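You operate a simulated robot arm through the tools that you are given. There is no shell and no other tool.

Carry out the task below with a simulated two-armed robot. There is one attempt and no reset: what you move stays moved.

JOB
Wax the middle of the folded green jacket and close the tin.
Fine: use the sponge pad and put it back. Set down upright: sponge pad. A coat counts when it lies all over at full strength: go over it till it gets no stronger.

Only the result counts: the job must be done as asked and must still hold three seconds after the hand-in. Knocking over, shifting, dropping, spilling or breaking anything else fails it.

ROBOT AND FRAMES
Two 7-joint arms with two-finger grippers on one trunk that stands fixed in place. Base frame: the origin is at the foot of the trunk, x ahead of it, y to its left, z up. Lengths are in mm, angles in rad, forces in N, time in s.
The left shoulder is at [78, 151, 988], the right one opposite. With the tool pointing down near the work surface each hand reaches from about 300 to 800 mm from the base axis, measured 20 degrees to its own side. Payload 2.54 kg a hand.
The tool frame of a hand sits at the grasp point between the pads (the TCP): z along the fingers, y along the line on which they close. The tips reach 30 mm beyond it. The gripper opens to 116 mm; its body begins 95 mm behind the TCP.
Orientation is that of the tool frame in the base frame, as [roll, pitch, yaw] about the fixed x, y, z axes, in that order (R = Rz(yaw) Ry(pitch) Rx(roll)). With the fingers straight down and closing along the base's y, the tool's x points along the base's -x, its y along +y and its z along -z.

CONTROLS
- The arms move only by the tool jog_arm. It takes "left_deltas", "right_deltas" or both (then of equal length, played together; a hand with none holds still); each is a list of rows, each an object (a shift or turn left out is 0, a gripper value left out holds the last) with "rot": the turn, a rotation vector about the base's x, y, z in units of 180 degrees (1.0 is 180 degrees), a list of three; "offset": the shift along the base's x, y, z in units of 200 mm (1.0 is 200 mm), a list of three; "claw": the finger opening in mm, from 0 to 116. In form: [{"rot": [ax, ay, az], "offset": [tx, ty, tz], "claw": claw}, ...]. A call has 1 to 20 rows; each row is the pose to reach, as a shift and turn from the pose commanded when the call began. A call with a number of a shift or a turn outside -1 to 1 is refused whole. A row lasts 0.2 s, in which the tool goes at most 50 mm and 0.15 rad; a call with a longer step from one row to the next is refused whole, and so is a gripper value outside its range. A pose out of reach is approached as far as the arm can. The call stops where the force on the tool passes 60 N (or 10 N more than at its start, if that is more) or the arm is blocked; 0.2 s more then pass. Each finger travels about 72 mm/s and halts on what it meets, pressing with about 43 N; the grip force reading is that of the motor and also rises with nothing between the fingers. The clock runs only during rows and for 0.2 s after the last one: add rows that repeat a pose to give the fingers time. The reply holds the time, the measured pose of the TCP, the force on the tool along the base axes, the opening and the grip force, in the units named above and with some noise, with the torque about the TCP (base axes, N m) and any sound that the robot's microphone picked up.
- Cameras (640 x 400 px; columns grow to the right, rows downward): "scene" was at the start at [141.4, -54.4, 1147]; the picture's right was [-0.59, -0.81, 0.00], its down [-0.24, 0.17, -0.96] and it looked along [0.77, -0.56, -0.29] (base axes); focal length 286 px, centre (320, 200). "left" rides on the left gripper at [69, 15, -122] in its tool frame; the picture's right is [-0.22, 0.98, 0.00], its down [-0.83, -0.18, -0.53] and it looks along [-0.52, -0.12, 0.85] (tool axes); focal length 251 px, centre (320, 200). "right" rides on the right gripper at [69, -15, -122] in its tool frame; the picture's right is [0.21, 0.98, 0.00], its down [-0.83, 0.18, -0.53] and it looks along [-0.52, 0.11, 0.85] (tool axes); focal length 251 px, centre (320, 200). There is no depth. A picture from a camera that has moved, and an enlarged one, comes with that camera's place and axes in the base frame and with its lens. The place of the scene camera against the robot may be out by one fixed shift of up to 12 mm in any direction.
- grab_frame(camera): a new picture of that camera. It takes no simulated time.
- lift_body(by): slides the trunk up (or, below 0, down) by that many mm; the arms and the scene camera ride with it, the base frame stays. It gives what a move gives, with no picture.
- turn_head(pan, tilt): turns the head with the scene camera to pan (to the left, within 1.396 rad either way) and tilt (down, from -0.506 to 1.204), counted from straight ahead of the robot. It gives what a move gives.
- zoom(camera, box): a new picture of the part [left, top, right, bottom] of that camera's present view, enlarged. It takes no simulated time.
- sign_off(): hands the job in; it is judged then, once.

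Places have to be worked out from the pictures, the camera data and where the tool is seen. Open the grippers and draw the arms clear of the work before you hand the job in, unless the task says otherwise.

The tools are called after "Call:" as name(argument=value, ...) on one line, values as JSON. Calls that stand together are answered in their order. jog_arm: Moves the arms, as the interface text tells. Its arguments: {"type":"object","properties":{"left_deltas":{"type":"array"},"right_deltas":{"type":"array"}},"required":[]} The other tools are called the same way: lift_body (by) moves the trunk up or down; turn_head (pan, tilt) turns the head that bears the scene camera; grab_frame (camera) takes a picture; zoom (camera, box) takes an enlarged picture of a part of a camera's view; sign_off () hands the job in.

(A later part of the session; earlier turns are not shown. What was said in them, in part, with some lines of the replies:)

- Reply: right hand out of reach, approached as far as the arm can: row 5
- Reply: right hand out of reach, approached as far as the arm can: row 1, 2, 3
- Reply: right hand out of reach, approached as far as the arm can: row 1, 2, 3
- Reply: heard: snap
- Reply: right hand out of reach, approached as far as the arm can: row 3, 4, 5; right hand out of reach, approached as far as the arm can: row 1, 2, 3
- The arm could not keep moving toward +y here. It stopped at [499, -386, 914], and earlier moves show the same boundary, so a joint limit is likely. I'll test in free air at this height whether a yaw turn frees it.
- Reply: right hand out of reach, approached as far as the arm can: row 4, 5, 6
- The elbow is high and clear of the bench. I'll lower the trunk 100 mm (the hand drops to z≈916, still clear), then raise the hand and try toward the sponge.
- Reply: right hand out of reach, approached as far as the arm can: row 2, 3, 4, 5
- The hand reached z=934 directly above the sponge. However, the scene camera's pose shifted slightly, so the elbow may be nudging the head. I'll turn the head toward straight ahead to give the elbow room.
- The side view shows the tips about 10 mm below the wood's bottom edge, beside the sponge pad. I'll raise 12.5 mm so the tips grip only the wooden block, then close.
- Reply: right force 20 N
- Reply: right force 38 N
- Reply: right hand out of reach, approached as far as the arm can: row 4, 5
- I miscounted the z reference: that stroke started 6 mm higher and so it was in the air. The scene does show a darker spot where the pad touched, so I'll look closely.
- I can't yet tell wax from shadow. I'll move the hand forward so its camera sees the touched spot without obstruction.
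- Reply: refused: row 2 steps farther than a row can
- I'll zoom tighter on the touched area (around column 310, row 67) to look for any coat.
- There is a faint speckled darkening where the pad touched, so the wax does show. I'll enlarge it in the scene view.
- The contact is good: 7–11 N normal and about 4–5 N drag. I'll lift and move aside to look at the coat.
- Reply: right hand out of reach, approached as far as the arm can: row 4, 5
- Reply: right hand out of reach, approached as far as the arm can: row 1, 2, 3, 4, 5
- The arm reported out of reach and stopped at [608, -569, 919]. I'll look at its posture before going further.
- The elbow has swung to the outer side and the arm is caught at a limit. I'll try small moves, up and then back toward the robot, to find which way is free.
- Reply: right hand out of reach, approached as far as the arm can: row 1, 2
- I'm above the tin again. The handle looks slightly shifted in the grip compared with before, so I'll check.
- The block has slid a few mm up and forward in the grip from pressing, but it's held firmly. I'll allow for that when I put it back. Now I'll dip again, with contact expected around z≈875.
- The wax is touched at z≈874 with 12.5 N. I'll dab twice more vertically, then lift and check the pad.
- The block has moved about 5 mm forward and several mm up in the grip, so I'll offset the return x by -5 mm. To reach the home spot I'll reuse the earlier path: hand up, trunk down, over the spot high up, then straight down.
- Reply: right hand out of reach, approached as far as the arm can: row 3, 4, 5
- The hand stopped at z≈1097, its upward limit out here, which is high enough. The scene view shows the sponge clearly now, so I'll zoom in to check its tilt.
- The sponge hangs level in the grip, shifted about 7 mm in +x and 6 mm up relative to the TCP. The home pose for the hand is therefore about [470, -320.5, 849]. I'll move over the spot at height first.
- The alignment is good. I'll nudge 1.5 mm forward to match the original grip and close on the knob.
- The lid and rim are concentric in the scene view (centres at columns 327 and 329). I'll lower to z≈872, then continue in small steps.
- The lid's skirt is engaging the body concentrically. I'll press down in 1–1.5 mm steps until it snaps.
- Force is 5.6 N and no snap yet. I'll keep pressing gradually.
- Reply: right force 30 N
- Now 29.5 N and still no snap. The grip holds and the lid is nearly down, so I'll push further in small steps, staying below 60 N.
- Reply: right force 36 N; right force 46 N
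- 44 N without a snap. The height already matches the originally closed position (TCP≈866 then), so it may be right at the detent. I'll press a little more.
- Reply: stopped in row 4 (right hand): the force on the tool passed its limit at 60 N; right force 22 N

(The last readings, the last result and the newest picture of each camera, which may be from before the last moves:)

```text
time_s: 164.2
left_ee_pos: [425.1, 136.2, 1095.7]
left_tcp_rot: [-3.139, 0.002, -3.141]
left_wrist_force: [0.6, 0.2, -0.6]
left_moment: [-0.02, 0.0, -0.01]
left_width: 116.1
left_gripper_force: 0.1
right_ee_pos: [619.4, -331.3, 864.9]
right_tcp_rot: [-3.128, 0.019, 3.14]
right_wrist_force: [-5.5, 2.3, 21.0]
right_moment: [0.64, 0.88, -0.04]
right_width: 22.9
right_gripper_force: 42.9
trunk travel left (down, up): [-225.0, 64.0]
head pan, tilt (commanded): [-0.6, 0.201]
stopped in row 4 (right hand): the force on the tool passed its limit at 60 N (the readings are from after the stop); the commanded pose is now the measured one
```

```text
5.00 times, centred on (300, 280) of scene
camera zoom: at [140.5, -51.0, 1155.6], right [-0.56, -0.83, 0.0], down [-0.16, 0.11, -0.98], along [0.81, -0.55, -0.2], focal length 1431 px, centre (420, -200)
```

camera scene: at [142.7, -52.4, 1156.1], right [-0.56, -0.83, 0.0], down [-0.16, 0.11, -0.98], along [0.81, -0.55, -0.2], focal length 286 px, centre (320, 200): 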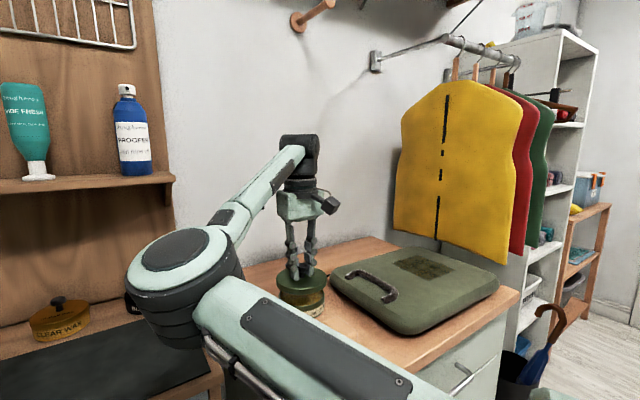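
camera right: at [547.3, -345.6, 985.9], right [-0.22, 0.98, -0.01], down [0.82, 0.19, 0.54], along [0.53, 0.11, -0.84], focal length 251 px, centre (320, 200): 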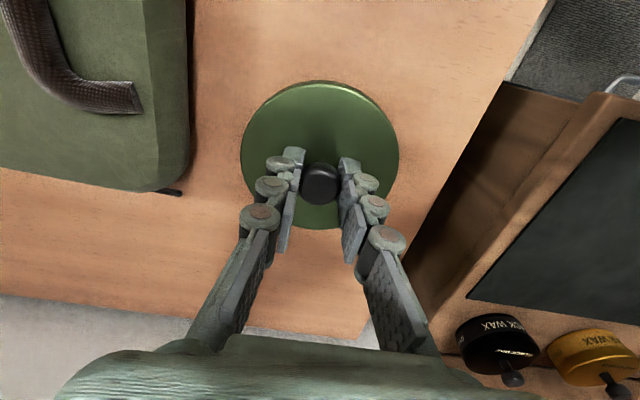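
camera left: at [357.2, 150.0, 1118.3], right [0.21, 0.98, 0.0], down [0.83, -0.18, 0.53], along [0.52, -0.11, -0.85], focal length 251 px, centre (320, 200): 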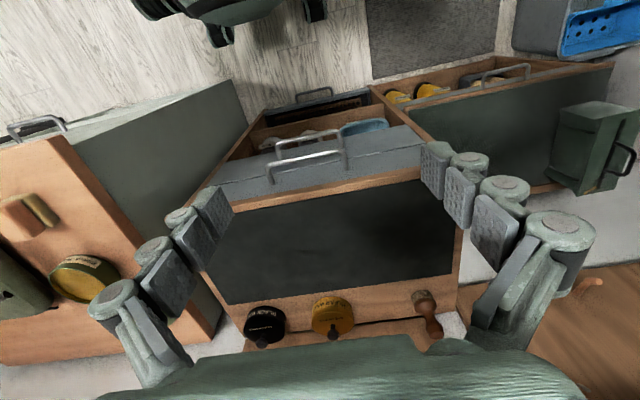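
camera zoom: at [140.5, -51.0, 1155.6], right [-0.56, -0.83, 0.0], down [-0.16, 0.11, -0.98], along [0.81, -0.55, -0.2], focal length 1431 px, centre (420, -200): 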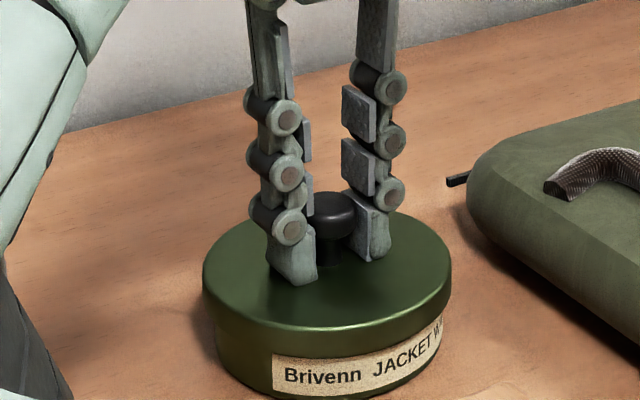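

The push reached 60 N. I'll look closely at the lid seating to compare it with the closed state at the start.

Call:
zoom(camera="scene", box=[284, 270, 348, 310])

Call:
zoom(camera="right", box=[230, 60, 420, 180])

```text
10.00 times, centred on (316, 290) of scene
camera zoom: at [140.5, -51.0, 1155.6], right [-0.56, -0.83, 0.0], down [-0.16, 0.11, -0.98], along [0.81, -0.55, -0.2], focal length 2862 px, centre (360, -700)
```

zoom: 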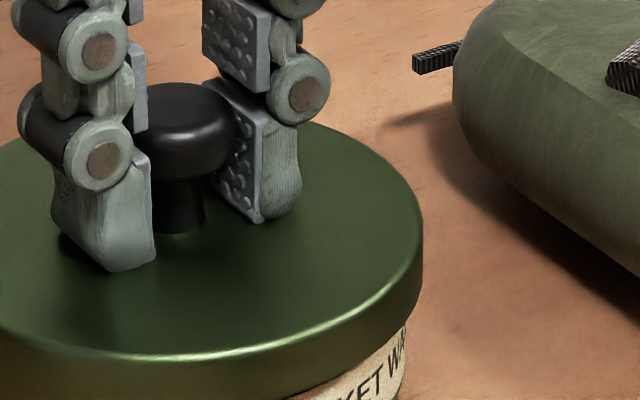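

```text
3.33 times, centred on (325, 120) of right
camera zoom: at [547.7, -345.6, 985.5], right [-0.21, 0.98, -0.02], down [0.82, 0.19, 0.55], along [0.54, 0.1, -0.84], focal length 838 px, centre (303, 467)
```

zoom: 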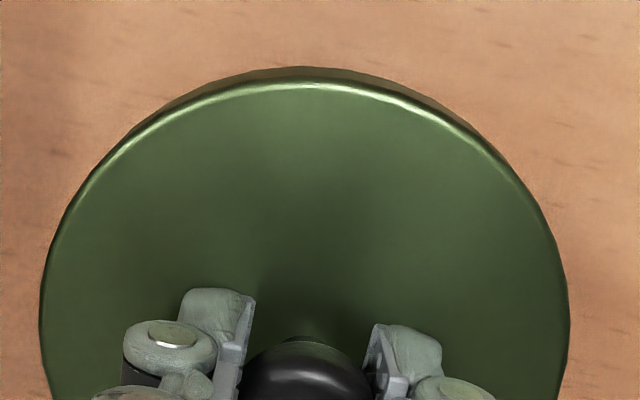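

The lid looks fully down, but I heard no click. I'll release, rise to the same viewpoint I had before first opening the tin, and compare the lid and knob height precisely.

Call:
jog_arm(right_deltas=[{"offset": [0, 0, 0.005], "claw": 20}, {"offset": [0, 0, 0.005], "claw": 30}, {"offset": [0, 0, 0.005], "claw": 45}, {"offset": [0, 0, 0.005], "claw": 60}, {"offset": [0, 0, 0.005], "claw": 60}])

Call:
jog_arm(right_deltas=[{"offset": [-0.008, 0.005, 0.08], "claw": 60}, {"offset": [-0.016, 0.01, 0.16], "claw": 80}, {"offset": [-0.018, 0.01, 0.205], "claw": 100}, {"offset": [-0.018, 0.01, 0.205], "claw": 116}, {"offset": [-0.018, 0.01, 0.205], "claw": 116}])

Call:
zoom(camera="right", box=[236, 110, 396, 210])

Call:
zoom(camera="right", box=[236, 60, 396, 160])

```text
time_s: 165.4
left_ee_pos: [428.0, 135.6, 1095.6]
left_tcp_rot: [3.141, -0.001, -3.138]
left_wrist_force: [1.7, 0.5, 0.3]
left_moment: [0.02, -0.01, 0.01]
left_width: 115.8
left_gripper_force: 0.1
right_ee_pos: [621.8, -331.8, 860.4]
right_tcp_rot: [-3.132, 0.018, -3.141]
right_wrist_force: [-2.2, 0.7, 9.5]
right_moment: [0.09, 0.09, 0.0]
right_width: 58.4
right_gripper_force: 5.3
trunk travel left (down, up): [-225.0, 64.0]
head pan, tilt (commanded): [-0.6, 0.201]
```

```text
time_s: 166.6
left_ee_pos: [427.0, 135.6, 1096.5]
left_tcp_rot: [-3.141, 0.0, -3.137]
left_wrist_force: [0.6, 0.8, 0.1]
left_moment: [-0.01, 0.0, 0.02]
left_width: 116.1
left_gripper_force: 0.1
right_ee_pos: [618.3, -329.7, 902.8]
right_tcp_rot: [-3.132, 0.014, -3.139]
right_wrist_force: [0.1, 0.0, -0.1]
right_moment: [-0.03, 0.02, 0.0]
right_width: 116.0
right_gripper_force: 0.0
trunk travel left (down, up): [-225.0, 64.0]
head pan, tilt (commanded): [-0.6, 0.201]
heard: snap
```

```text
4.00 times, centred on (316, 160) of right
camera zoom: at [546.1, -344.8, 1023.3], right [-0.22, 0.98, -0.01], down [0.82, 0.19, 0.54], along [0.53, 0.11, -0.84], focal length 1006 px, centre (336, 360)
```

zoom: 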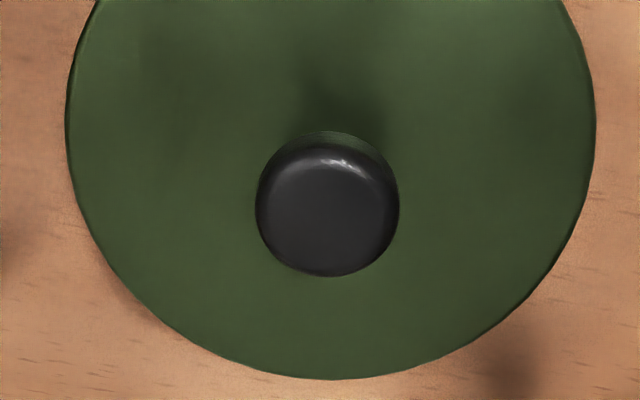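

```text
4.00 times, centred on (316, 110) of right
camera zoom: at [546.1, -344.8, 1023.3], right [-0.22, 0.98, -0.01], down [0.82, 0.19, 0.54], along [0.53, 0.11, -0.84], focal length 1006 px, centre (336, 560)
```

zoom: 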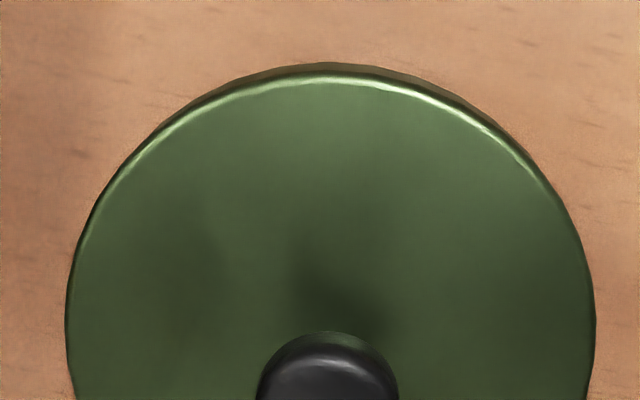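

A snap sounded as I released, and the lid's apparent size and height match the original closed state. I'll check from the side that it's seated evenly.

Call:
zoom(camera="scene", box=[252, 240, 348, 320])

Call:
zoom(camera="scene", box=[270, 265, 334, 315])

Call:
grab_frame(camera="scene")

```text
5.00 times, centred on (300, 280) of scene
camera zoom: at [142.7, -52.2, 1156.1], right [-0.56, -0.83, 0.0], down [-0.16, 0.11, -0.98], along [0.81, -0.55, -0.2], focal length 1431 px, centre (420, -200)
```

zoom: 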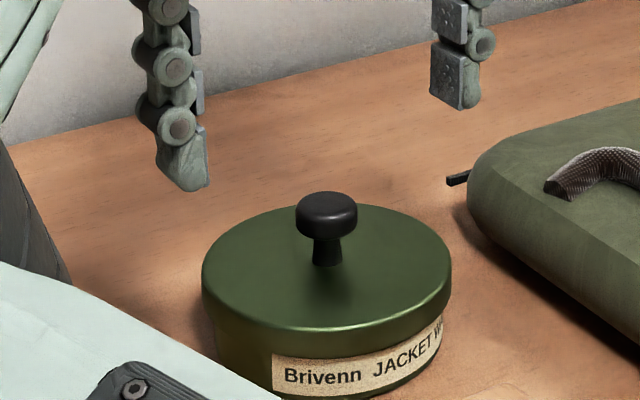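

```text
8.00 times, centred on (302, 290) of scene
camera zoom: at [142.7, -52.2, 1156.1], right [-0.56, -0.83, 0.0], down [-0.16, 0.11, -0.98], along [0.81, -0.55, -0.2], focal length 2290 px, centre (464, -520)
```

zoom: 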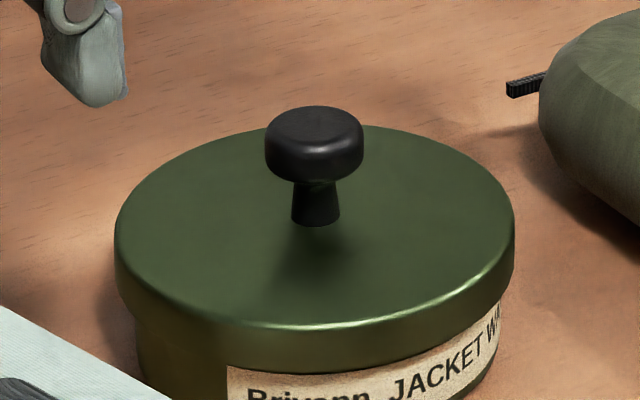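

```text
taken
camera scene: at [142.7, -52.2, 1156.1], right [-0.56, -0.83, 0.0], down [-0.16, 0.11, -0.98], along [0.81, -0.55, -0.2], focal length 286 px, centre (320, 200)
```

scene: 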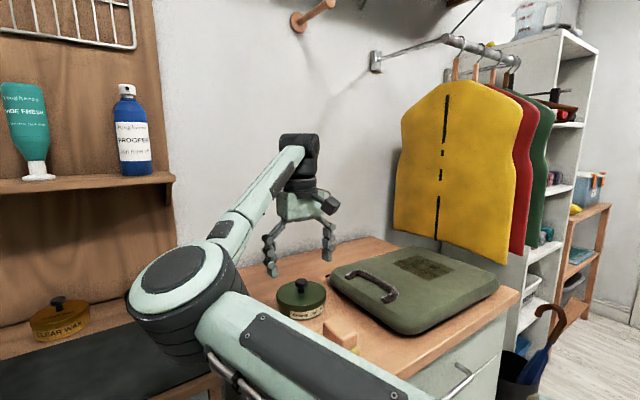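

The lid looks level and seated. I'll set the head back to its starting pose so I can compare the same zoom pixel for pixel with the very first picture.

Call:
turn_head(pan=-0.628, tilt=0.297)

Call:
zoom(camera="scene", box=[200, 200, 440, 350])

```text
time_s: 167.2
left_ee_pos: [427.4, 135.4, 1096.9]
left_tcp_rot: [3.141, 0.0, -3.139]
left_wrist_force: [0.3, -0.1, 0.1]
left_moment: [0.05, 0.01, 0.01]
left_width: 115.8
left_gripper_force: 0.0
right_ee_pos: [618.2, -330.6, 903.1]
right_tcp_rot: [-3.132, 0.014, 3.141]
right_wrist_force: [-0.7, 0.3, -0.5]
right_moment: [-0.02, -0.04, -0.01]
right_width: 116.0
right_gripper_force: 0.0
trunk travel left (down, up): [-225.0, 64.0]
head pan, tilt (commanded): [-0.628, 0.297]
```

```text
2.67 times, centred on (320, 275) of scene
camera zoom: at [141.3, -54.5, 1147.1], right [-0.59, -0.81, 0.0], down [-0.24, 0.17, -0.96], along [0.77, -0.56, -0.29], focal length 763 px, centre (320, 0)
```

zoom: 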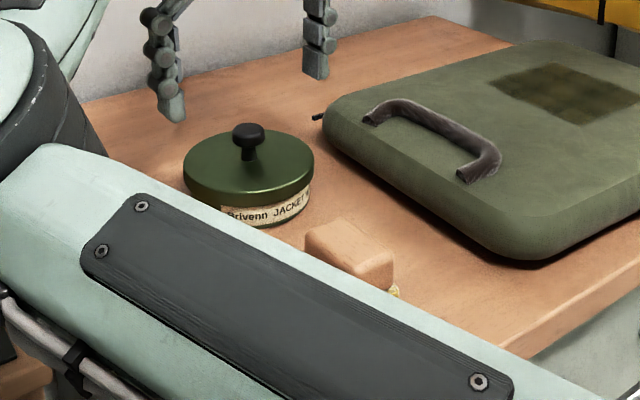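

The tin, jacket and sponge match the first picture pixel for pixel, so nothing has shifted and the lid is at its closed height. To be sure it's latched, I'll straighten the tool, close the fingers above the knob and press down gently on it.

Call:
jog_arm(right_deltas=[{"rot": [0.003, 0.0045, 0], "offset": [0.002, -0.004, 0.1], "claw": 90}, {"rot": [0.003, 0.0045, 0], "offset": [0.002, -0.004, 0.1], "claw": 60}, {"rot": [0.003, 0.0045, 0], "offset": [0.002, -0.004, 0.1], "claw": 30}, {"rot": [0.003, 0.0045, 0], "offset": [0.002, -0.004, 0.1], "claw": 0}, {"rot": [0.003, 0.0045, 0], "offset": [0.002, -0.004, 0.1], "claw": 0}, {"rot": [0.003, 0.0045, 0], "offset": [0.002, -0.004, 0.1], "claw": 0}])

Call:
grab_frame(camera="right")

```text
time_s: 168.7
left_ee_pos: [426.7, 135.2, 1097.1]
left_tcp_rot: [-3.14, -0.001, 3.141]
left_wrist_force: [0.0, 0.6, -0.1]
left_moment: [0.05, 0.04, -0.02]
left_width: 116.0
left_gripper_force: 0.1
right_ee_pos: [619.2, -331.9, 921.0]
right_tcp_rot: [3.141, 0.0, 3.14]
right_wrist_force: [0.0, 0.4, 0.5]
right_moment: [0.01, 0.0, 0.01]
right_width: 0.0
right_gripper_force: 28.9
trunk travel left (down, up): [-225.0, 64.0]
head pan, tilt (commanded): [-0.628, 0.297]
```

```text
taken
camera right: at [548.6, -346.9, 1043.9], right [-0.22, 0.98, 0.0], down [0.83, 0.18, 0.53], along [0.52, 0.11, -0.85], focal length 251 px, centre (320, 200)
```

right: 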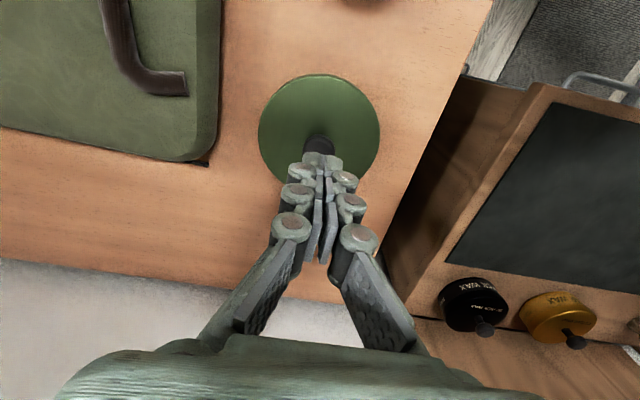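

The tool is straight again and centred over the knob. I'll descend slowly onto the knob's top.

Call:
jog_arm(right_deltas=[{"offset": [0, 0.001, -0.05], "claw": 0}, {"offset": [0, 0.001, -0.09], "claw": 0}, {"offset": [0, 0.001, -0.1], "claw": 0}, {"offset": [0, 0.001, -0.11], "claw": 0}])

Call:
jog_arm(right_deltas=[{"offset": [0, 0, -0.008], "claw": 0}, {"offset": [0, 0, -0.016], "claw": 0}])

```text
time_s: 169.7
left_ee_pos: [427.1, 134.8, 1096.3]
left_tcp_rot: [3.141, 0.001, -3.138]
left_wrist_force: [0.4, 0.3, -0.6]
left_moment: [-0.01, -0.01, -0.01]
left_width: 116.1
left_gripper_force: 0.1
right_ee_pos: [617.9, -331.1, 900.4]
right_tcp_rot: [-3.14, 0.001, 3.14]
right_wrist_force: [-0.1, -0.2, 0.2]
right_moment: [-0.01, 0.02, 0.01]
right_width: 0.2
right_gripper_force: 28.4
trunk travel left (down, up): [-225.0, 64.0]
head pan, tilt (commanded): [-0.628, 0.297]
```

```text
time_s: 170.2
left_ee_pos: [428.1, 134.6, 1095.4]
left_tcp_rot: [-3.141, 0.001, -3.14]
left_wrist_force: [-0.7, -0.1, -0.6]
left_moment: [-0.03, -0.02, -0.03]
left_width: 115.9
left_gripper_force: 0.1
right_ee_pos: [619.1, -331.3, 897.2]
right_tcp_rot: [-3.141, 0.0, 3.142]
right_wrist_force: [0.4, 0.2, 0.0]
right_moment: [-0.01, -0.01, -0.04]
right_width: 0.0
right_gripper_force: 28.7
trunk travel left (down, up): [-225.0, 64.0]
head pan, tilt (commanded): [-0.628, 0.297]
```

Call:
jog_arm(right_deltas=[{"offset": [0, 0, -0.008], "claw": 0}, {"offset": [0, 0, -0.016], "claw": 0}, {"offset": [0, 0, -0.02], "claw": 0}])

Call:
zoom(camera="scene", box=[252, 220, 348, 300])

```text
time_s: 171.1
left_ee_pos: [426.5, 135.0, 1096.2]
left_tcp_rot: [-3.142, 0.0, -3.14]
left_wrist_force: [-0.5, -0.2, -0.8]
left_moment: [0.01, 0.0, 0.0]
left_width: 115.9
left_gripper_force: 0.1
right_ee_pos: [619.2, -331.3, 893.4]
right_tcp_rot: [-3.141, 0.001, -3.14]
right_wrist_force: [-0.4, 0.8, 0.8]
right_moment: [-0.03, -0.02, 0.0]
right_width: 0.0
right_gripper_force: 28.3
trunk travel left (down, up): [-225.0, 64.0]
head pan, tilt (commanded): [-0.628, 0.297]
```

```text
5.00 times, centred on (300, 260) of scene
camera zoom: at [141.3, -54.5, 1147.1], right [-0.59, -0.81, 0.0], down [-0.24, 0.17, -0.96], along [0.77, -0.56, -0.29], focal length 1431 px, centre (420, -100)
```

zoom: 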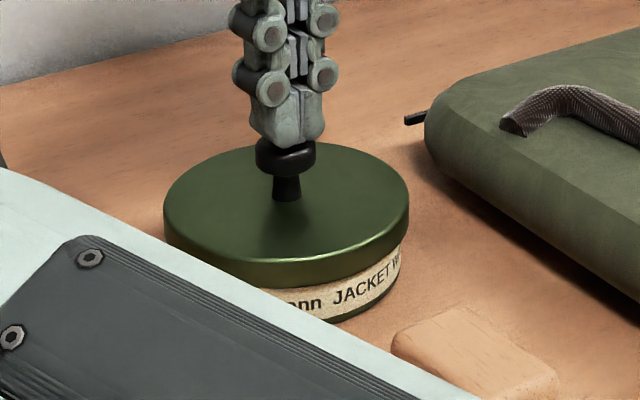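

The tips are just about touching the knob. I'll press on in 1 mm steps.

Call:
jog_arm(right_deltas=[{"offset": [0, 0, -0.006], "claw": 0}, {"offset": [0, 0, -0.012], "claw": 0}, {"offset": [0, 0, -0.012], "claw": 0}])

Call:
jog_arm(right_deltas=[{"offset": [0, 0, -0.006], "claw": 0}, {"offset": [0, 0, -0.012], "claw": 0}, {"offset": [0, 0, -0.012], "claw": 0}])

```text
time_s: 171.8
left_ee_pos: [426.5, 134.6, 1096.3]
left_tcp_rot: [3.141, 0.001, -3.14]
left_wrist_force: [-0.1, -0.1, 0.5]
left_moment: [0.02, -0.04, 0.0]
left_width: 116.1
left_gripper_force: 0.0
right_ee_pos: [618.1, -330.6, 891.0]
right_tcp_rot: [3.141, 0.0, 3.141]
right_wrist_force: [-0.2, -0.6, 0.3]
right_moment: [0.0, -0.01, 0.0]
right_width: 0.2
right_gripper_force: 29.2
trunk travel left (down, up): [-225.0, 64.0]
head pan, tilt (commanded): [-0.628, 0.297]
```

```text
time_s: 172.7
left_ee_pos: [427.3, 134.2, 1097.3]
left_tcp_rot: [-3.141, -0.003, -3.14]
left_wrist_force: [-0.3, 0.8, -1.1]
left_moment: [0.02, -0.03, 0.02]
left_width: 115.9
left_gripper_force: 0.1
right_ee_pos: [619.1, -330.8, 889.1]
right_tcp_rot: [-3.14, 0.002, 3.142]
right_wrist_force: [1.8, -0.5, 3.3]
right_moment: [0.01, -0.07, -0.01]
right_width: 6.1
right_gripper_force: 28.5
trunk travel left (down, up): [-225.0, 64.0]
head pan, tilt (commanded): [-0.628, 0.297]
```

The domed knob is wedging the closed fingers apart, so that's not a good way to push. Instead I'll straddle the knob with open fingers and press evenly on the lid's flat top.

Call:
jog_arm(right_deltas=[{"offset": [0, 0, 0.05], "claw": 0}, {"offset": [0, 0, 0.15], "claw": 10}, {"offset": [0, 0, 0.15], "claw": 30}, {"offset": [0, 0, 0.15], "claw": 50}, {"offset": [0, 0, 0.15], "claw": 50}, {"offset": [0, 0, 0.05], "claw": 50}, {"offset": [0, 0, -0.05], "claw": 50}, {"offset": [0, 0, -0.1], "claw": 50}, {"offset": [0, 0, -0.11], "claw": 50}])

Call:
jog_arm(right_deltas=[{"offset": [0, 0, -0.006], "claw": 50}, {"offset": [0, 0, -0.012], "claw": 50}, {"offset": [0, 0, -0.012], "claw": 50}])

```text
time_s: 174.7
left_ee_pos: [426.4, 135.4, 1096.1]
left_tcp_rot: [-3.141, 0.001, -3.141]
left_wrist_force: [-0.7, -0.3, 0.2]
left_moment: [0.01, -0.01, -0.02]
left_width: 116.1
left_gripper_force: 0.0
right_ee_pos: [618.4, -331.8, 866.9]
right_tcp_rot: [-3.141, 0.0, -3.141]
right_wrist_force: [0.3, -0.6, 0.4]
right_moment: [-0.01, 0.02, -0.01]
right_width: 50.2
right_gripper_force: 0.0
trunk travel left (down, up): [-225.0, 64.0]
head pan, tilt (commanded): [-0.628, 0.297]
```

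```text
time_s: 175.4
left_ee_pos: [426.3, 134.9, 1096.8]
left_tcp_rot: [-3.141, -0.001, -3.14]
left_wrist_force: [0.3, 0.1, 0.4]
left_moment: [0.02, 0.0, 0.0]
left_width: 116.2
left_gripper_force: 0.0
right_ee_pos: [617.8, -330.8, 865.5]
right_tcp_rot: [-3.14, 0.001, 3.141]
right_wrist_force: [0.5, -0.5, 3.8]
right_moment: [0.0, -0.02, -0.01]
right_width: 49.8
right_gripper_force: 0.1
trunk travel left (down, up): [-225.0, 64.0]
head pan, tilt (commanded): [-0.628, 0.297]
```

The tips touch the lid's top at TCP 865.5, the same height as in the closed state. I'll press evenly to about 30 N and see whether it moves or clicks.

Call:
jog_arm(right_deltas=[{"offset": [0, 0, -0.008], "claw": 50}, {"offset": [0, 0, -0.016], "claw": 50}, {"offset": [0, 0, -0.016], "claw": 50}])

Call:
zoom(camera="scene", box=[252, 220, 348, 300])

```text
time_s: 176.2
left_ee_pos: [425.4, 134.9, 1097.3]
left_tcp_rot: [-3.141, 0.002, -3.141]
left_wrist_force: [-0.2, -0.3, 0.4]
left_moment: [0.0, 0.0, 0.0]
left_width: 116.2
left_gripper_force: 0.0
right_ee_pos: [617.6, -330.8, 863.9]
right_tcp_rot: [-3.139, 0.006, -3.14]
right_wrist_force: [4.8, 0.1, 22.5]
right_moment: [0.01, -0.09, -0.01]
right_width: 50.2
right_gripper_force: 9.0
trunk travel left (down, up): [-225.0, 64.0]
head pan, tilt (commanded): [-0.628, 0.297]
```

```text
5.00 times, centred on (300, 260) of scene
camera zoom: at [140.1, -53.6, 1147.6], right [-0.59, -0.81, 0.0], down [-0.24, 0.17, -0.96], along [0.77, -0.56, -0.29], focal length 1431 px, centre (420, -100)
```

zoom: 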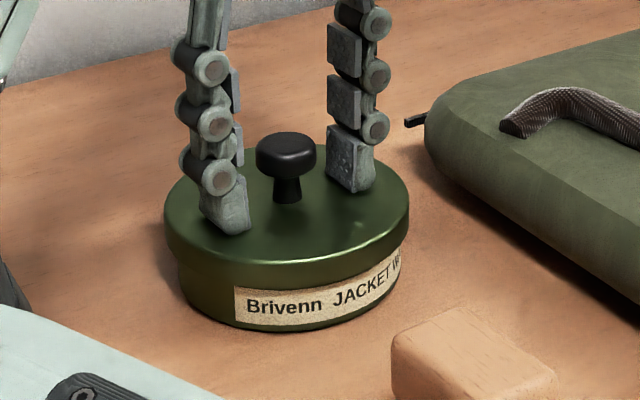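

Call:
jog_arm(right_deltas=[{"offset": [0, 0, -0.008], "claw": 50}, {"offset": [0, 0, -0.016], "claw": 50}, {"offset": [0, 0, -0.016], "claw": 50}])

Call:
zoom(camera="scene", box=[252, 220, 348, 300])

```text
time_s: 177.1
left_ee_pos: [425.1, 136.3, 1098.4]
left_tcp_rot: [-3.14, 0.004, -3.141]
left_wrist_force: [0.1, -0.4, 0.1]
left_moment: [-0.02, -0.04, 0.03]
left_width: 115.7
left_gripper_force: 0.1
right_ee_pos: [616.0, -330.9, 864.0]
right_tcp_rot: [-3.135, 0.008, 3.141]
right_wrist_force: [7.4, -0.8, 29.5]
right_moment: [-0.09, -0.17, -0.01]
right_width: 52.7
right_gripper_force: 2.9
trunk travel left (down, up): [-225.0, 64.0]
head pan, tilt (commanded): [-0.628, 0.297]
```

```text
5.00 times, centred on (300, 260) of scene
camera zoom: at [138.7, -52.8, 1147.8], right [-0.59, -0.81, 0.0], down [-0.23, 0.17, -0.96], along [0.77, -0.56, -0.29], focal length 1431 px, centre (420, -100)
```

zoom: 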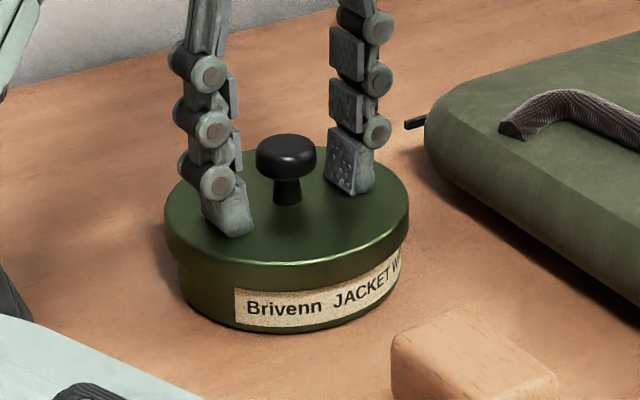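

The lid is rigid under 30 N and doesn't move or click, so it appears already latched by the earlier snap. As a final check I'll ease off, grip the knob lightly and try a very small upward pull to see whether the lid resists.

Call:
jog_arm(right_deltas=[{"offset": [0, 0, 0.02], "claw": 50}, {"offset": [0, 0, 0.038], "claw": 50}, {"offset": [0, 0, 0.038], "claw": 40}, {"offset": [0, 0, 0.038], "claw": 28}, {"offset": [0, 0, 0.038], "claw": 12}, {"offset": [0, 0, 0.038], "claw": 12}, {"offset": [0, 0, 0.038], "claw": 12}])

```text
time_s: 178.7
left_ee_pos: [425.4, 134.6, 1097.2]
left_tcp_rot: [3.141, -0.001, -3.139]
left_wrist_force: [0.2, 0.0, -0.5]
left_moment: [0.0, 0.01, -0.02]
left_width: 115.9
left_gripper_force: 0.1
right_ee_pos: [617.2, -329.6, 865.4]
right_tcp_rot: [3.141, 0.002, 3.141]
right_wrist_force: [-1.6, -4.7, 7.1]
right_moment: [-0.04, 0.03, 0.03]
right_width: 22.5
right_gripper_force: 43.0
trunk travel left (down, up): [-225.0, 64.0]
head pan, tilt (commanded): [-0.628, 0.297]
```

Call:
jog_arm(right_deltas=[{"offset": [0, 0, 0.003], "claw": 12}, {"offset": [0, 0, 0.006], "claw": 12}])

Call:
jog_arm(right_deltas=[{"offset": [0, 0, 0.003], "claw": 12}, {"offset": [0, 0, 0.003], "claw": 12}])

```text
time_s: 179.2
left_ee_pos: [426.4, 135.1, 1095.9]
left_tcp_rot: [3.141, 0.0, -3.14]
left_wrist_force: [0.5, -0.1, -0.1]
left_moment: [0.04, 0.01, 0.01]
left_width: 116.2
left_gripper_force: 0.0
right_ee_pos: [618.6, -329.4, 866.3]
right_tcp_rot: [3.141, -0.001, -3.138]
right_wrist_force: [-1.3, -1.1, -0.2]
right_moment: [-0.01, 0.0, 0.0]
right_width: 22.8
right_gripper_force: 43.0
trunk travel left (down, up): [-225.0, 64.0]
head pan, tilt (commanded): [-0.628, 0.297]
heard: snap
```

```text
time_s: 179.8
left_ee_pos: [427.9, 135.3, 1096.3]
left_tcp_rot: [3.141, 0.001, -3.141]
left_wrist_force: [-0.8, 0.7, -0.2]
left_moment: [0.02, -0.01, -0.01]
left_width: 116.1
left_gripper_force: 0.1
right_ee_pos: [618.6, -329.8, 867.6]
right_tcp_rot: [3.14, -0.001, -3.141]
right_wrist_force: [-1.0, 2.1, -0.9]
right_moment: [0.02, 0.0, -0.01]
right_width: 22.5
right_gripper_force: 43.2
trunk travel left (down, up): [-225.0, 64.0]
head pan, tilt (commanded): [-0.628, 0.297]
```

That tiny pull produced a snap and the lid came free. So it had indeed been latched by the earlier snap, and my test just unlatched it. I'll re-seat it: lower it gently back down with a level tool, release, and listen for the snap again.

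Call:
jog_arm(right_deltas=[{"offset": [0, 0, -0.004], "claw": 12}, {"offset": [0, 0, -0.009], "claw": 12}, {"offset": [0, 0, -0.014], "claw": 12}, {"offset": [0, 0, -0.018], "claw": 12}, {"offset": [0, 0, -0.018], "claw": 12}])

```text
time_s: 181.1
left_ee_pos: [425.5, 136.8, 1096.8]
left_tcp_rot: [-3.139, 0.002, -3.14]
left_wrist_force: [0.4, -0.1, -0.2]
left_moment: [0.0, 0.04, -0.03]
left_width: 115.9
left_gripper_force: 0.1
right_ee_pos: [618.2, -331.0, 864.9]
right_tcp_rot: [-3.14, 0.003, -3.141]
right_wrist_force: [2.7, 1.7, 12.2]
right_moment: [0.02, 0.1, -0.05]
right_width: 21.8
right_gripper_force: 43.1
trunk travel left (down, up): [-225.0, 64.0]
head pan, tilt (commanded): [-0.628, 0.297]
```

12 N and seated. I'll open the fingers in place and then rise, listening.

Call:
jog_arm(right_deltas=[{"offset": [0, 0, 0.0], "claw": 26}, {"offset": [0, 0, 0.0], "claw": 36}, {"offset": [0, 0, 0.0], "claw": 50}, {"offset": [0, 0, 0.0], "claw": 50}])

Call:
jog_arm(right_deltas=[{"offset": [0, 0, 0.03], "claw": 50}, {"offset": [0, 0, 0.1], "claw": 60}, {"offset": [0, 0, 0.2], "claw": 80}, {"offset": [0, 0, 0.2], "claw": 80}])

Call:
zoom(camera="scene", box=[252, 220, 348, 300])

```text
time_s: 182.1
left_ee_pos: [426.0, 134.5, 1096.4]
left_tcp_rot: [3.141, -0.001, -3.14]
left_wrist_force: [-0.3, 0.2, 0.5]
left_moment: [0.0, -0.06, 0.03]
left_width: 116.1
left_gripper_force: 0.0
right_ee_pos: [618.6, -331.4, 862.4]
right_tcp_rot: [3.141, 0.0, 3.14]
right_wrist_force: [-0.5, -0.5, 2.6]
right_moment: [0.01, 0.04, -0.01]
right_width: 50.4
right_gripper_force: 0.0
trunk travel left (down, up): [-225.0, 64.0]
head pan, tilt (commanded): [-0.628, 0.297]
```

```text
time_s: 183.1
left_ee_pos: [427.4, 135.5, 1096.2]
left_tcp_rot: [-3.141, 0.001, -3.14]
left_wrist_force: [0.7, -0.5, -0.1]
left_moment: [-0.05, -0.01, 0.04]
left_width: 116.0
left_gripper_force: 0.0
right_ee_pos: [617.8, -331.1, 902.6]
right_tcp_rot: [3.14, -0.002, -3.141]
right_wrist_force: [-0.4, -0.1, -0.5]
right_moment: [-0.03, 0.01, 0.03]
right_width: 79.9
right_gripper_force: 0.0
trunk travel left (down, up): [-225.0, 64.0]
head pan, tilt (commanded): [-0.628, 0.297]
heard: snap
```

```text
5.00 times, centred on (300, 260) of scene
camera zoom: at [141.4, -54.5, 1147.1], right [-0.59, -0.81, 0.0], down [-0.24, 0.17, -0.96], along [0.77, -0.56, -0.29], focal length 1431 px, centre (420, -100)
```

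zoom: 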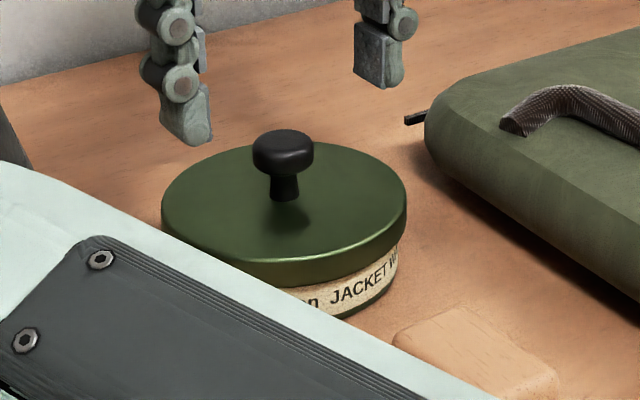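

A snap sounded again just as I let go and rose. The latch seems to engage when the lid settles freely, but I want to be sure it's a closing snap. I'll grip the knob without touching or pressing the lid (TCP ≈869) and raise a hair: a snap then means it was closed.

Call:
jog_arm(right_deltas=[{"offset": [0, 0, -0.08], "claw": 60}, {"offset": [0, 0, -0.14], "claw": 50}, {"offset": [0, 0, -0.165], "claw": 50}, {"offset": [0, 0, -0.165], "claw": 50}])

Call:
zoom(camera="right", box=[220, 100, 420, 225])

```text
time_s: 184.1
left_ee_pos: [426.3, 134.7, 1096.6]
left_tcp_rot: [3.141, 0.0, -3.139]
left_wrist_force: [0.6, 0.6, -0.7]
left_moment: [-0.02, 0.03, -0.04]
left_width: 115.9
left_gripper_force: 0.1
right_ee_pos: [617.8, -331.1, 869.8]
right_tcp_rot: [-3.14, 0.0, 3.142]
right_wrist_force: [0.2, 0.0, 0.5]
right_moment: [-0.04, 0.03, 0.02]
right_width: 50.0
right_gripper_force: 0.1
trunk travel left (down, up): [-225.0, 64.0]
head pan, tilt (commanded): [-0.628, 0.297]
```

```text
3.20 times, centred on (320, 162) of right
camera zoom: at [548.0, -346.9, 991.8], right [-0.22, 0.98, 0.0], down [0.83, 0.18, 0.53], along [0.52, 0.11, -0.85], focal length 805 px, centre (320, 320)
```

zoom: 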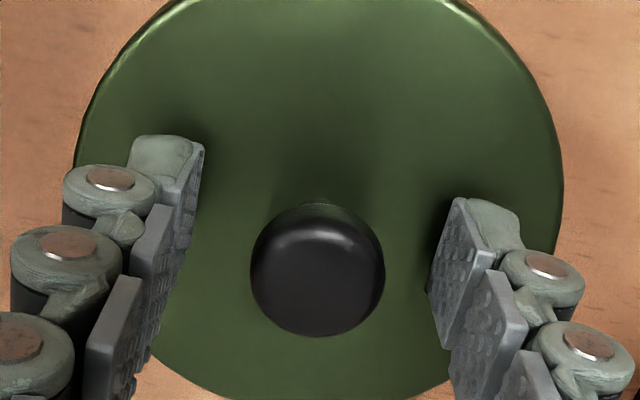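

Call:
jog_arm(right_deltas=[{"claw": 36}, {"claw": 26}, {"claw": 16}, {"claw": 12}, {"claw": 12}])

```text
time_s: 185.2
left_ee_pos: [427.0, 135.1, 1095.9]
left_tcp_rot: [3.14, 0.0, -3.14]
left_wrist_force: [-0.2, 1.5, 0.2]
left_moment: [0.0, -0.01, -0.03]
left_width: 115.8
left_gripper_force: 0.1
right_ee_pos: [617.0, -331.1, 869.3]
right_tcp_rot: [3.141, 0.0, -3.14]
right_wrist_force: [-1.3, 1.7, -0.1]
right_moment: [0.01, 0.04, -0.01]
right_width: 22.2
right_gripper_force: 43.3
trunk travel left (down, up): [-225.0, 64.0]
head pan, tilt (commanded): [-0.628, 0.297]
heard: snap
```

A snap sounded just from gripping the knob. I'll raise slightly to see whether another follows, which tells me the state now.

Call:
jog_arm(right_deltas=[{"offset": [0, 0, 0.004], "claw": 12}, {"offset": [0, 0, 0.008], "claw": 12}, {"offset": [0, 0, 0.008], "claw": 12}])

Call:
zoom(camera="scene", box=[252, 220, 348, 300])

```text
time_s: 186.1
left_ee_pos: [426.3, 135.1, 1095.3]
left_tcp_rot: [-3.14, -0.001, -3.141]
left_wrist_force: [0.3, 0.4, 0.0]
left_moment: [0.04, 0.03, -0.02]
left_width: 116.1
left_gripper_force: 0.1
right_ee_pos: [617.7, -332.7, 870.8]
right_tcp_rot: [3.141, -0.001, -3.14]
right_wrist_force: [-0.3, 1.8, -0.7]
right_moment: [0.05, 0.0, -0.02]
right_width: 22.5
right_gripper_force: 43.1
trunk travel left (down, up): [-225.0, 64.0]
head pan, tilt (commanded): [-0.628, 0.297]
```

```text
5.00 times, centred on (300, 260) of scene
camera zoom: at [141.3, -54.4, 1147.1], right [-0.59, -0.81, 0.0], down [-0.24, 0.17, -0.96], along [0.77, -0.56, -0.29], focal length 1431 px, centre (420, -100)
```

zoom: 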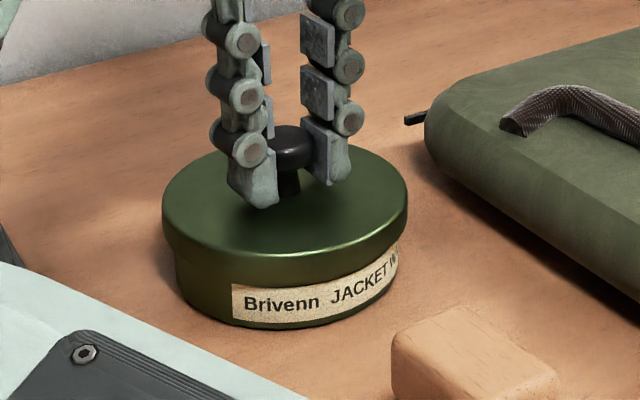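

No second snap on raising, so the grip had just unlatched it. That fits the pattern: the latch closes with a snap when the lid settles after release and opens with a snap when disturbed. I'll re-seat it once more, release, hear the closing snap, and then leave it alone.

Call:
jog_arm(right_deltas=[{"offset": [0, 0, -0.01], "claw": 12}, {"offset": [0, 0, -0.02], "claw": 12}, {"offset": [0, 0, -0.027], "claw": 12}, {"offset": [0, 0, -0.034], "claw": 12}, {"offset": [0, 0, -0.036], "claw": 12}, {"offset": [0, 0, -0.036], "claw": 12}])

```text
time_s: 187.4
left_ee_pos: [424.9, 137.1, 1097.7]
left_tcp_rot: [-3.138, 0.002, -3.139]
left_wrist_force: [0.7, 0.1, -0.1]
left_moment: [-0.03, -0.01, -0.01]
left_width: 115.9
left_gripper_force: 0.1
right_ee_pos: [618.7, -332.1, 869.4]
right_tcp_rot: [-3.137, 0.01, 3.141]
right_wrist_force: [8.0, -6.0, 32.6]
right_moment: [-0.12, -0.01, 0.0]
right_width: 22.9
right_gripper_force: 43.0
trunk travel left (down, up): [-225.0, 64.0]
head pan, tilt (commanded): [-0.628, 0.297]
```

It's seated with 32 N; the knob is held slightly higher this time. I'll ease the pressure to near zero, then open the fingers and listen.

Call:
jog_arm(right_deltas=[{"offset": [0, 0, 0.01], "claw": 12}, {"offset": [0, 0, 0.018], "claw": 12}, {"offset": [0, 0, 0.018], "claw": 12}])

Call:
jog_arm(right_deltas=[{"offset": [0, 0, 0.0], "claw": 24}, {"offset": [0, 0, 0.0], "claw": 34}, {"offset": [0, 0, 0.0], "claw": 48}, {"offset": [0, 0, 0.0], "claw": 60}, {"offset": [0, 0, 0.0], "claw": 60}])

```text
time_s: 188.2
left_ee_pos: [425.9, 136.1, 1096.1]
left_tcp_rot: [-3.14, 0.001, -3.14]
left_wrist_force: [0.7, -1.0, 0.1]
left_moment: [-0.02, 0.02, 0.04]
left_width: 115.8
left_gripper_force: 0.1
right_ee_pos: [618.2, -331.4, 870.3]
right_tcp_rot: [-3.14, 0.001, -3.141]
right_wrist_force: [8.1, -5.0, 18.8]
right_moment: [-0.1, -0.49, -0.09]
right_width: 22.1
right_gripper_force: 42.7
trunk travel left (down, up): [-225.0, 64.0]
head pan, tilt (commanded): [-0.628, 0.297]
```

```text
time_s: 189.4
left_ee_pos: [426.3, 135.4, 1096.3]
left_tcp_rot: [3.142, 0.001, -3.141]
left_wrist_force: [0.7, 0.0, -0.8]
left_moment: [0.0, 0.03, 0.0]
left_width: 116.1
left_gripper_force: 0.1
right_ee_pos: [618.8, -330.7, 868.7]
right_tcp_rot: [3.141, 0.0, -3.141]
right_wrist_force: [0.0, 0.5, -0.1]
right_moment: [0.02, -0.03, 0.01]
right_width: 60.3
right_gripper_force: 0.0
trunk travel left (down, up): [-225.0, 64.0]
head pan, tilt (commanded): [-0.628, 0.297]
heard: snap
```

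The closing snap came right at release, with nothing touching the lid now (0 N). I'll rise straight up without touching anything and confirm no further sound.

Call:
jog_arm(right_deltas=[{"offset": [0, 0, 0.05], "claw": 60}, {"offset": [0, 0, 0.15], "claw": 70}, {"offset": [0, 0, 0.3], "claw": 80}, {"offset": [0, 0, 0.4], "claw": 90}, {"offset": [0, 0, 0.4], "claw": 90}])

Call:
zoom(camera="scene", box=[252, 220, 348, 300])

Call:
grab_frame(camera="right")

```text
time_s: 190.7
left_ee_pos: [427.0, 135.7, 1095.8]
left_tcp_rot: [-3.139, -0.001, -3.141]
left_wrist_force: [0.6, -0.1, -1.0]
left_moment: [-0.03, -0.01, 0.0]
left_width: 116.1
left_gripper_force: 0.1
right_ee_pos: [618.9, -330.1, 948.7]
right_tcp_rot: [-3.141, 0.0, -3.141]
right_wrist_force: [-0.2, 0.8, -0.3]
right_moment: [-0.02, 0.0, 0.02]
right_width: 89.9
right_gripper_force: 0.1
trunk travel left (down, up): [-225.0, 64.0]
head pan, tilt (commanded): [-0.628, 0.297]
```

```text
5.00 times, centred on (300, 260) of scene
camera zoom: at [141.4, -54.5, 1147.1], right [-0.59, -0.81, 0.0], down [-0.24, 0.17, -0.96], along [0.77, -0.56, -0.29], focal length 1431 px, centre (420, -100)
```

zoom: 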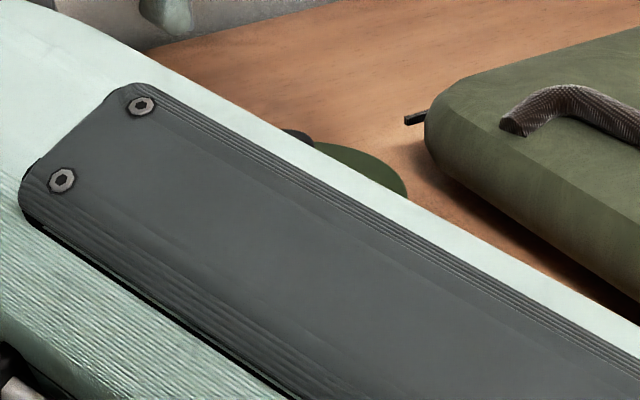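

```text
taken
camera right: at [548.9, -346.1, 1070.1], right [-0.22, 0.98, 0.0], down [0.83, 0.18, 0.53], along [0.52, 0.11, -0.85], focal length 251 px, centre (320, 200)
```

right: 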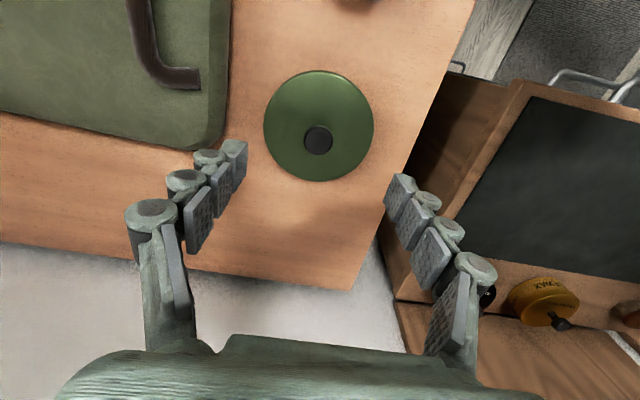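

No further sound, so the lid is latched. I'll draw the right arm up and back toward its starting pose, clear of the cabinet.

Call:
jog_arm(right_deltas=[{"offset": [-0.1, -0.08, 0.1], "claw": 100}, {"offset": [-0.2, -0.16, 0.2], "claw": 116}, {"offset": [-0.35, -0.26, 0.3], "claw": 116}, {"offset": [-0.5, -0.36, 0.4], "claw": 116}, {"offset": [-0.65, -0.46, 0.5], "claw": 116}, {"offset": [-0.65, -0.46, 0.5], "claw": 116}])

Call:
grab_frame(camera="scene")

Call:
grab_frame(camera="right")

```text
time_s: 192.1
left_ee_pos: [427.4, 133.3, 1096.9]
left_tcp_rot: [-3.14, 0.0, -3.14]
left_wrist_force: [0.5, 0.3, 0.2]
left_moment: [0.0, -0.01, 0.0]
left_width: 116.1
left_gripper_force: 0.0
right_ee_pos: [487.3, -422.9, 1049.5]
right_tcp_rot: [3.14, -0.001, 3.141]
right_wrist_force: [0.2, -0.3, -0.4]
right_moment: [-0.02, 0.02, 0.03]
right_width: 116.0
right_gripper_force: 0.0
trunk travel left (down, up): [-225.0, 64.0]
head pan, tilt (commanded): [-0.628, 0.297]
```

```text
taken
camera scene: at [141.4, -54.6, 1147.0], right [-0.59, -0.81, 0.0], down [-0.24, 0.17, -0.96], along [0.77, -0.56, -0.29], focal length 286 px, centre (320, 200)
```

scene: 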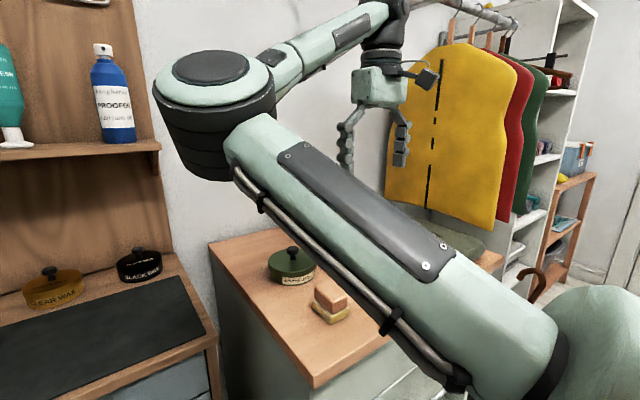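

```text
taken
camera right: at [417.9, -438.9, 1170.3], right [-0.22, 0.98, 0.0], down [0.83, 0.18, 0.53], along [0.52, 0.11, -0.85], focal length 251 px, centre (320, 200)
```

right: 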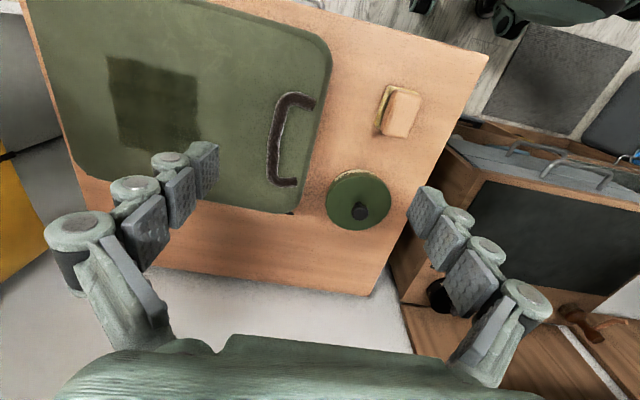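

The view shows the tin closed, the sponge in place and the dark waxed patch in the jacket. I'll zoom for a last check of each, then finish retracting.

Call:
zoom(camera="right", box=[60, 20, 252, 140])

Call:
zoom(camera="scene", box=[252, 230, 364, 330])

Call:
jog_arm(right_deltas=[{"offset": [-0.15, -0.05, 0.06], "claw": 116}, {"offset": [-0.3, -0.1, 0.12], "claw": 116}, {"offset": [-0.45, -0.15, 0.2], "claw": 116}, {"offset": [-0.6, -0.2, 0.27], "claw": 116}, {"offset": [-0.68, -0.23, 0.27], "claw": 116}, {"offset": [-0.68, -0.23, 0.27], "claw": 116}])

Call:
grab_frame(camera="scene")

Call:
grab_frame(camera="right")

```text
3.33 times, centred on (156, 80) of right
camera zoom: at [417.9, -438.9, 1170.3], right [-0.22, 0.98, 0.0], down [0.83, 0.18, 0.53], along [0.52, 0.11, -0.85], focal length 838 px, centre (867, 600)
```

zoom: 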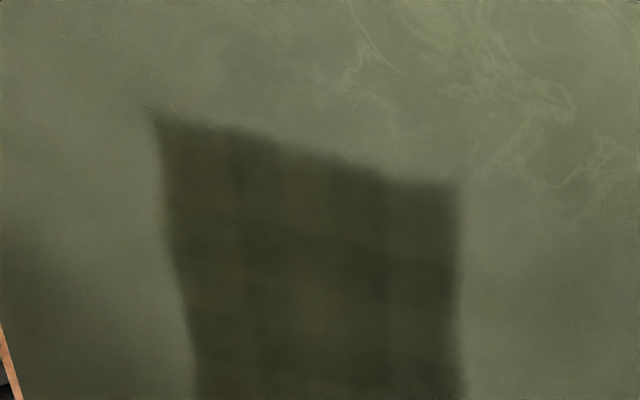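

```text
4.00 times, centred on (308, 280) of scene
camera zoom: at [141.4, -54.6, 1147.0], right [-0.59, -0.81, 0.0], down [-0.24, 0.17, -0.96], along [0.77, -0.56, -0.29], focal length 1145 px, centre (368, -120)
```

zoom: 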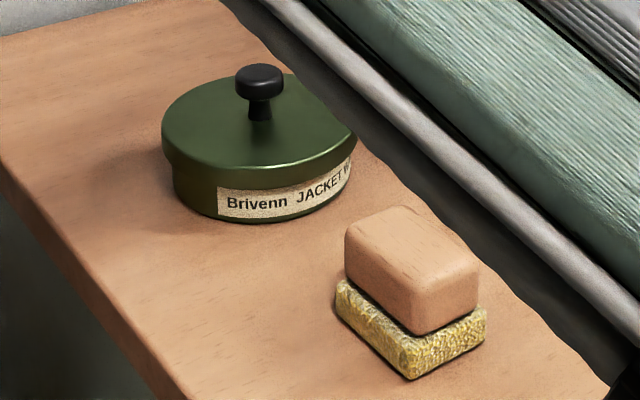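

```text
time_s: 193.4
left_ee_pos: [426.5, 135.4, 1096.9]
left_tcp_rot: [3.141, -0.001, -3.141]
left_wrist_force: [-0.8, 0.2, 0.2]
left_moment: [0.0, -0.02, 0.0]
left_width: 116.0
left_gripper_force: 0.1
right_ee_pos: [351.8, -467.6, 1103.6]
right_tcp_rot: [-3.141, -0.001, 3.141]
right_wrist_force: [-0.6, -0.6, -0.3]
right_moment: [0.02, -0.01, -0.02]
right_width: 116.0
right_gripper_force: 0.0
trunk travel left (down, up): [-225.0, 64.0]
head pan, tilt (commanded): [-0.628, 0.297]
```

```text
taken
camera scene: at [141.3, -54.5, 1147.1], right [-0.59, -0.81, 0.0], down [-0.24, 0.17, -0.96], along [0.77, -0.56, -0.29], focal length 286 px, centre (320, 200)
```

scene: 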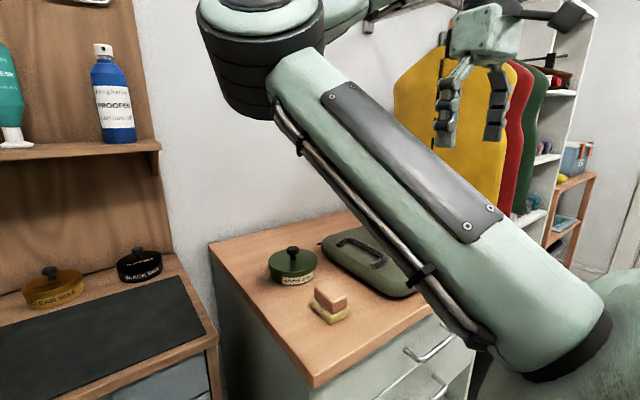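

```text
taken
camera right: at [281.8, -484.9, 1224.3], right [-0.22, 0.98, 0.0], down [0.83, 0.18, 0.53], along [0.52, 0.11, -0.85], focal length 251 px, centre (320, 200)
```

right: 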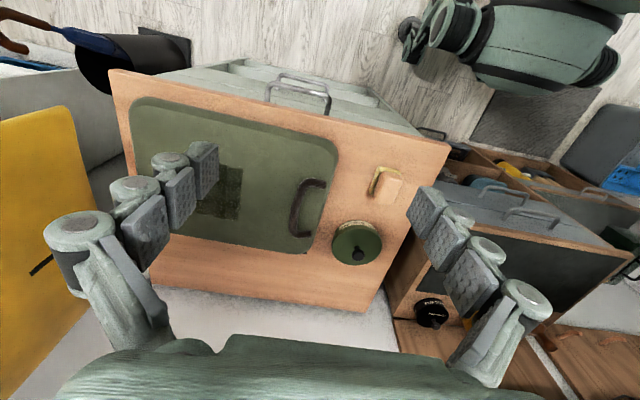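

Both arms are clear with grippers open. One last same-pose comparison with the very first zoom to confirm that nothing moved and the lid is on.

Call:
zoom(camera="scene", box=[200, 200, 440, 350])

Call:
zoom(camera="right", box=[100, 60, 460, 285])

Call:
zoom(camera="scene", box=[0, 220, 220, 360])

```text
2.67 times, centred on (320, 275) of scene
camera zoom: at [141.3, -54.5, 1147.1], right [-0.59, -0.81, 0.0], down [-0.24, 0.17, -0.96], along [0.77, -0.56, -0.29], focal length 763 px, centre (320, 0)
```

zoom: 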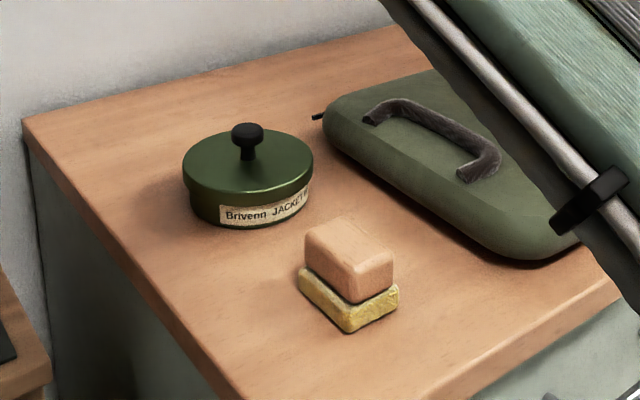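

```text
1.78 times, centred on (280, 172) of right
camera zoom: at [281.8, -484.9, 1224.3], right [-0.22, 0.98, 0.0], down [0.83, 0.18, 0.53], along [0.52, 0.11, -0.85], focal length 447 px, centre (391, 249)
```

zoom: 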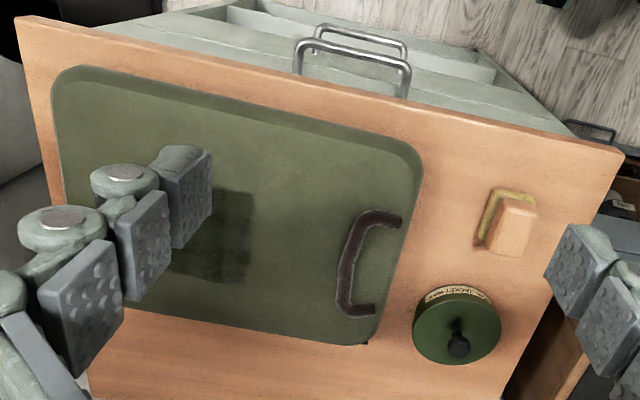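

```text
2.86 times, centred on (110, 290) of scene
camera zoom: at [141.3, -54.5, 1147.1], right [-0.59, -0.81, 0.0], down [-0.24, 0.17, -0.96], along [0.77, -0.56, -0.29], focal length 818 px, centre (920, -57)
```

zoom: 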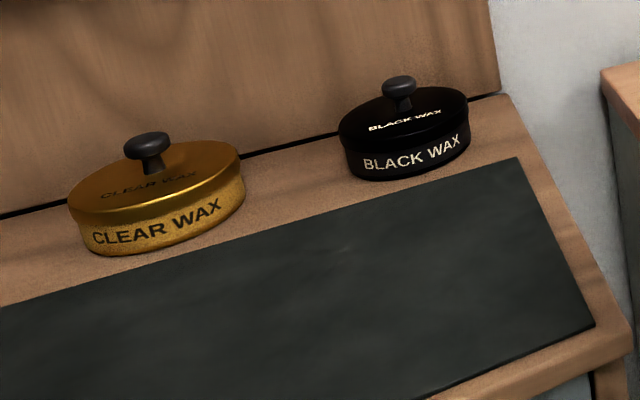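

Everything matches the first pictures. The jacket's middle is waxed evenly, the tin is closed with its snap, the sponge is back upright in its place, and the other tins haven't moved. Both grippers are open and clear, so I'm handing in.

Call:
sign_off()

```text
The job is handed in.
```

I waxed the middle of the folded green jacket, closed the wax tin and put the sponge pad back. The job is handed in. I haven't seen the result of the judging.

- **Wax:** The coat covers a patch of about 100 × 100 mm in the middle of the jacket. I went over it several times, including once with freshly loaded wax and once in the cross direction. The last passes changed nothing, so I took it as full strength all over. Faint shade differences stayed the same throughout, and I put them down to the cloth's texture.
- **Tin:** The lid is on at its original height and level. The latch opened twice while I was checking it. I seated the lid again each time, and the last sound was a snap as I let go with nothing touching it. I took that as the latch closing and left it alone.
- **Sponge pad:** It stands upright, pad down, within a millimetre or two of where it started.
- **Everything else:** In the last pictures the jacket and the clear and black wax tins are where they were at the start, and the jacket wax tin is within about 1 mm. During one move the arm nudged the robot's own head, and I cleared that before going on.

Both grippers are open and the arms are clear of the work.
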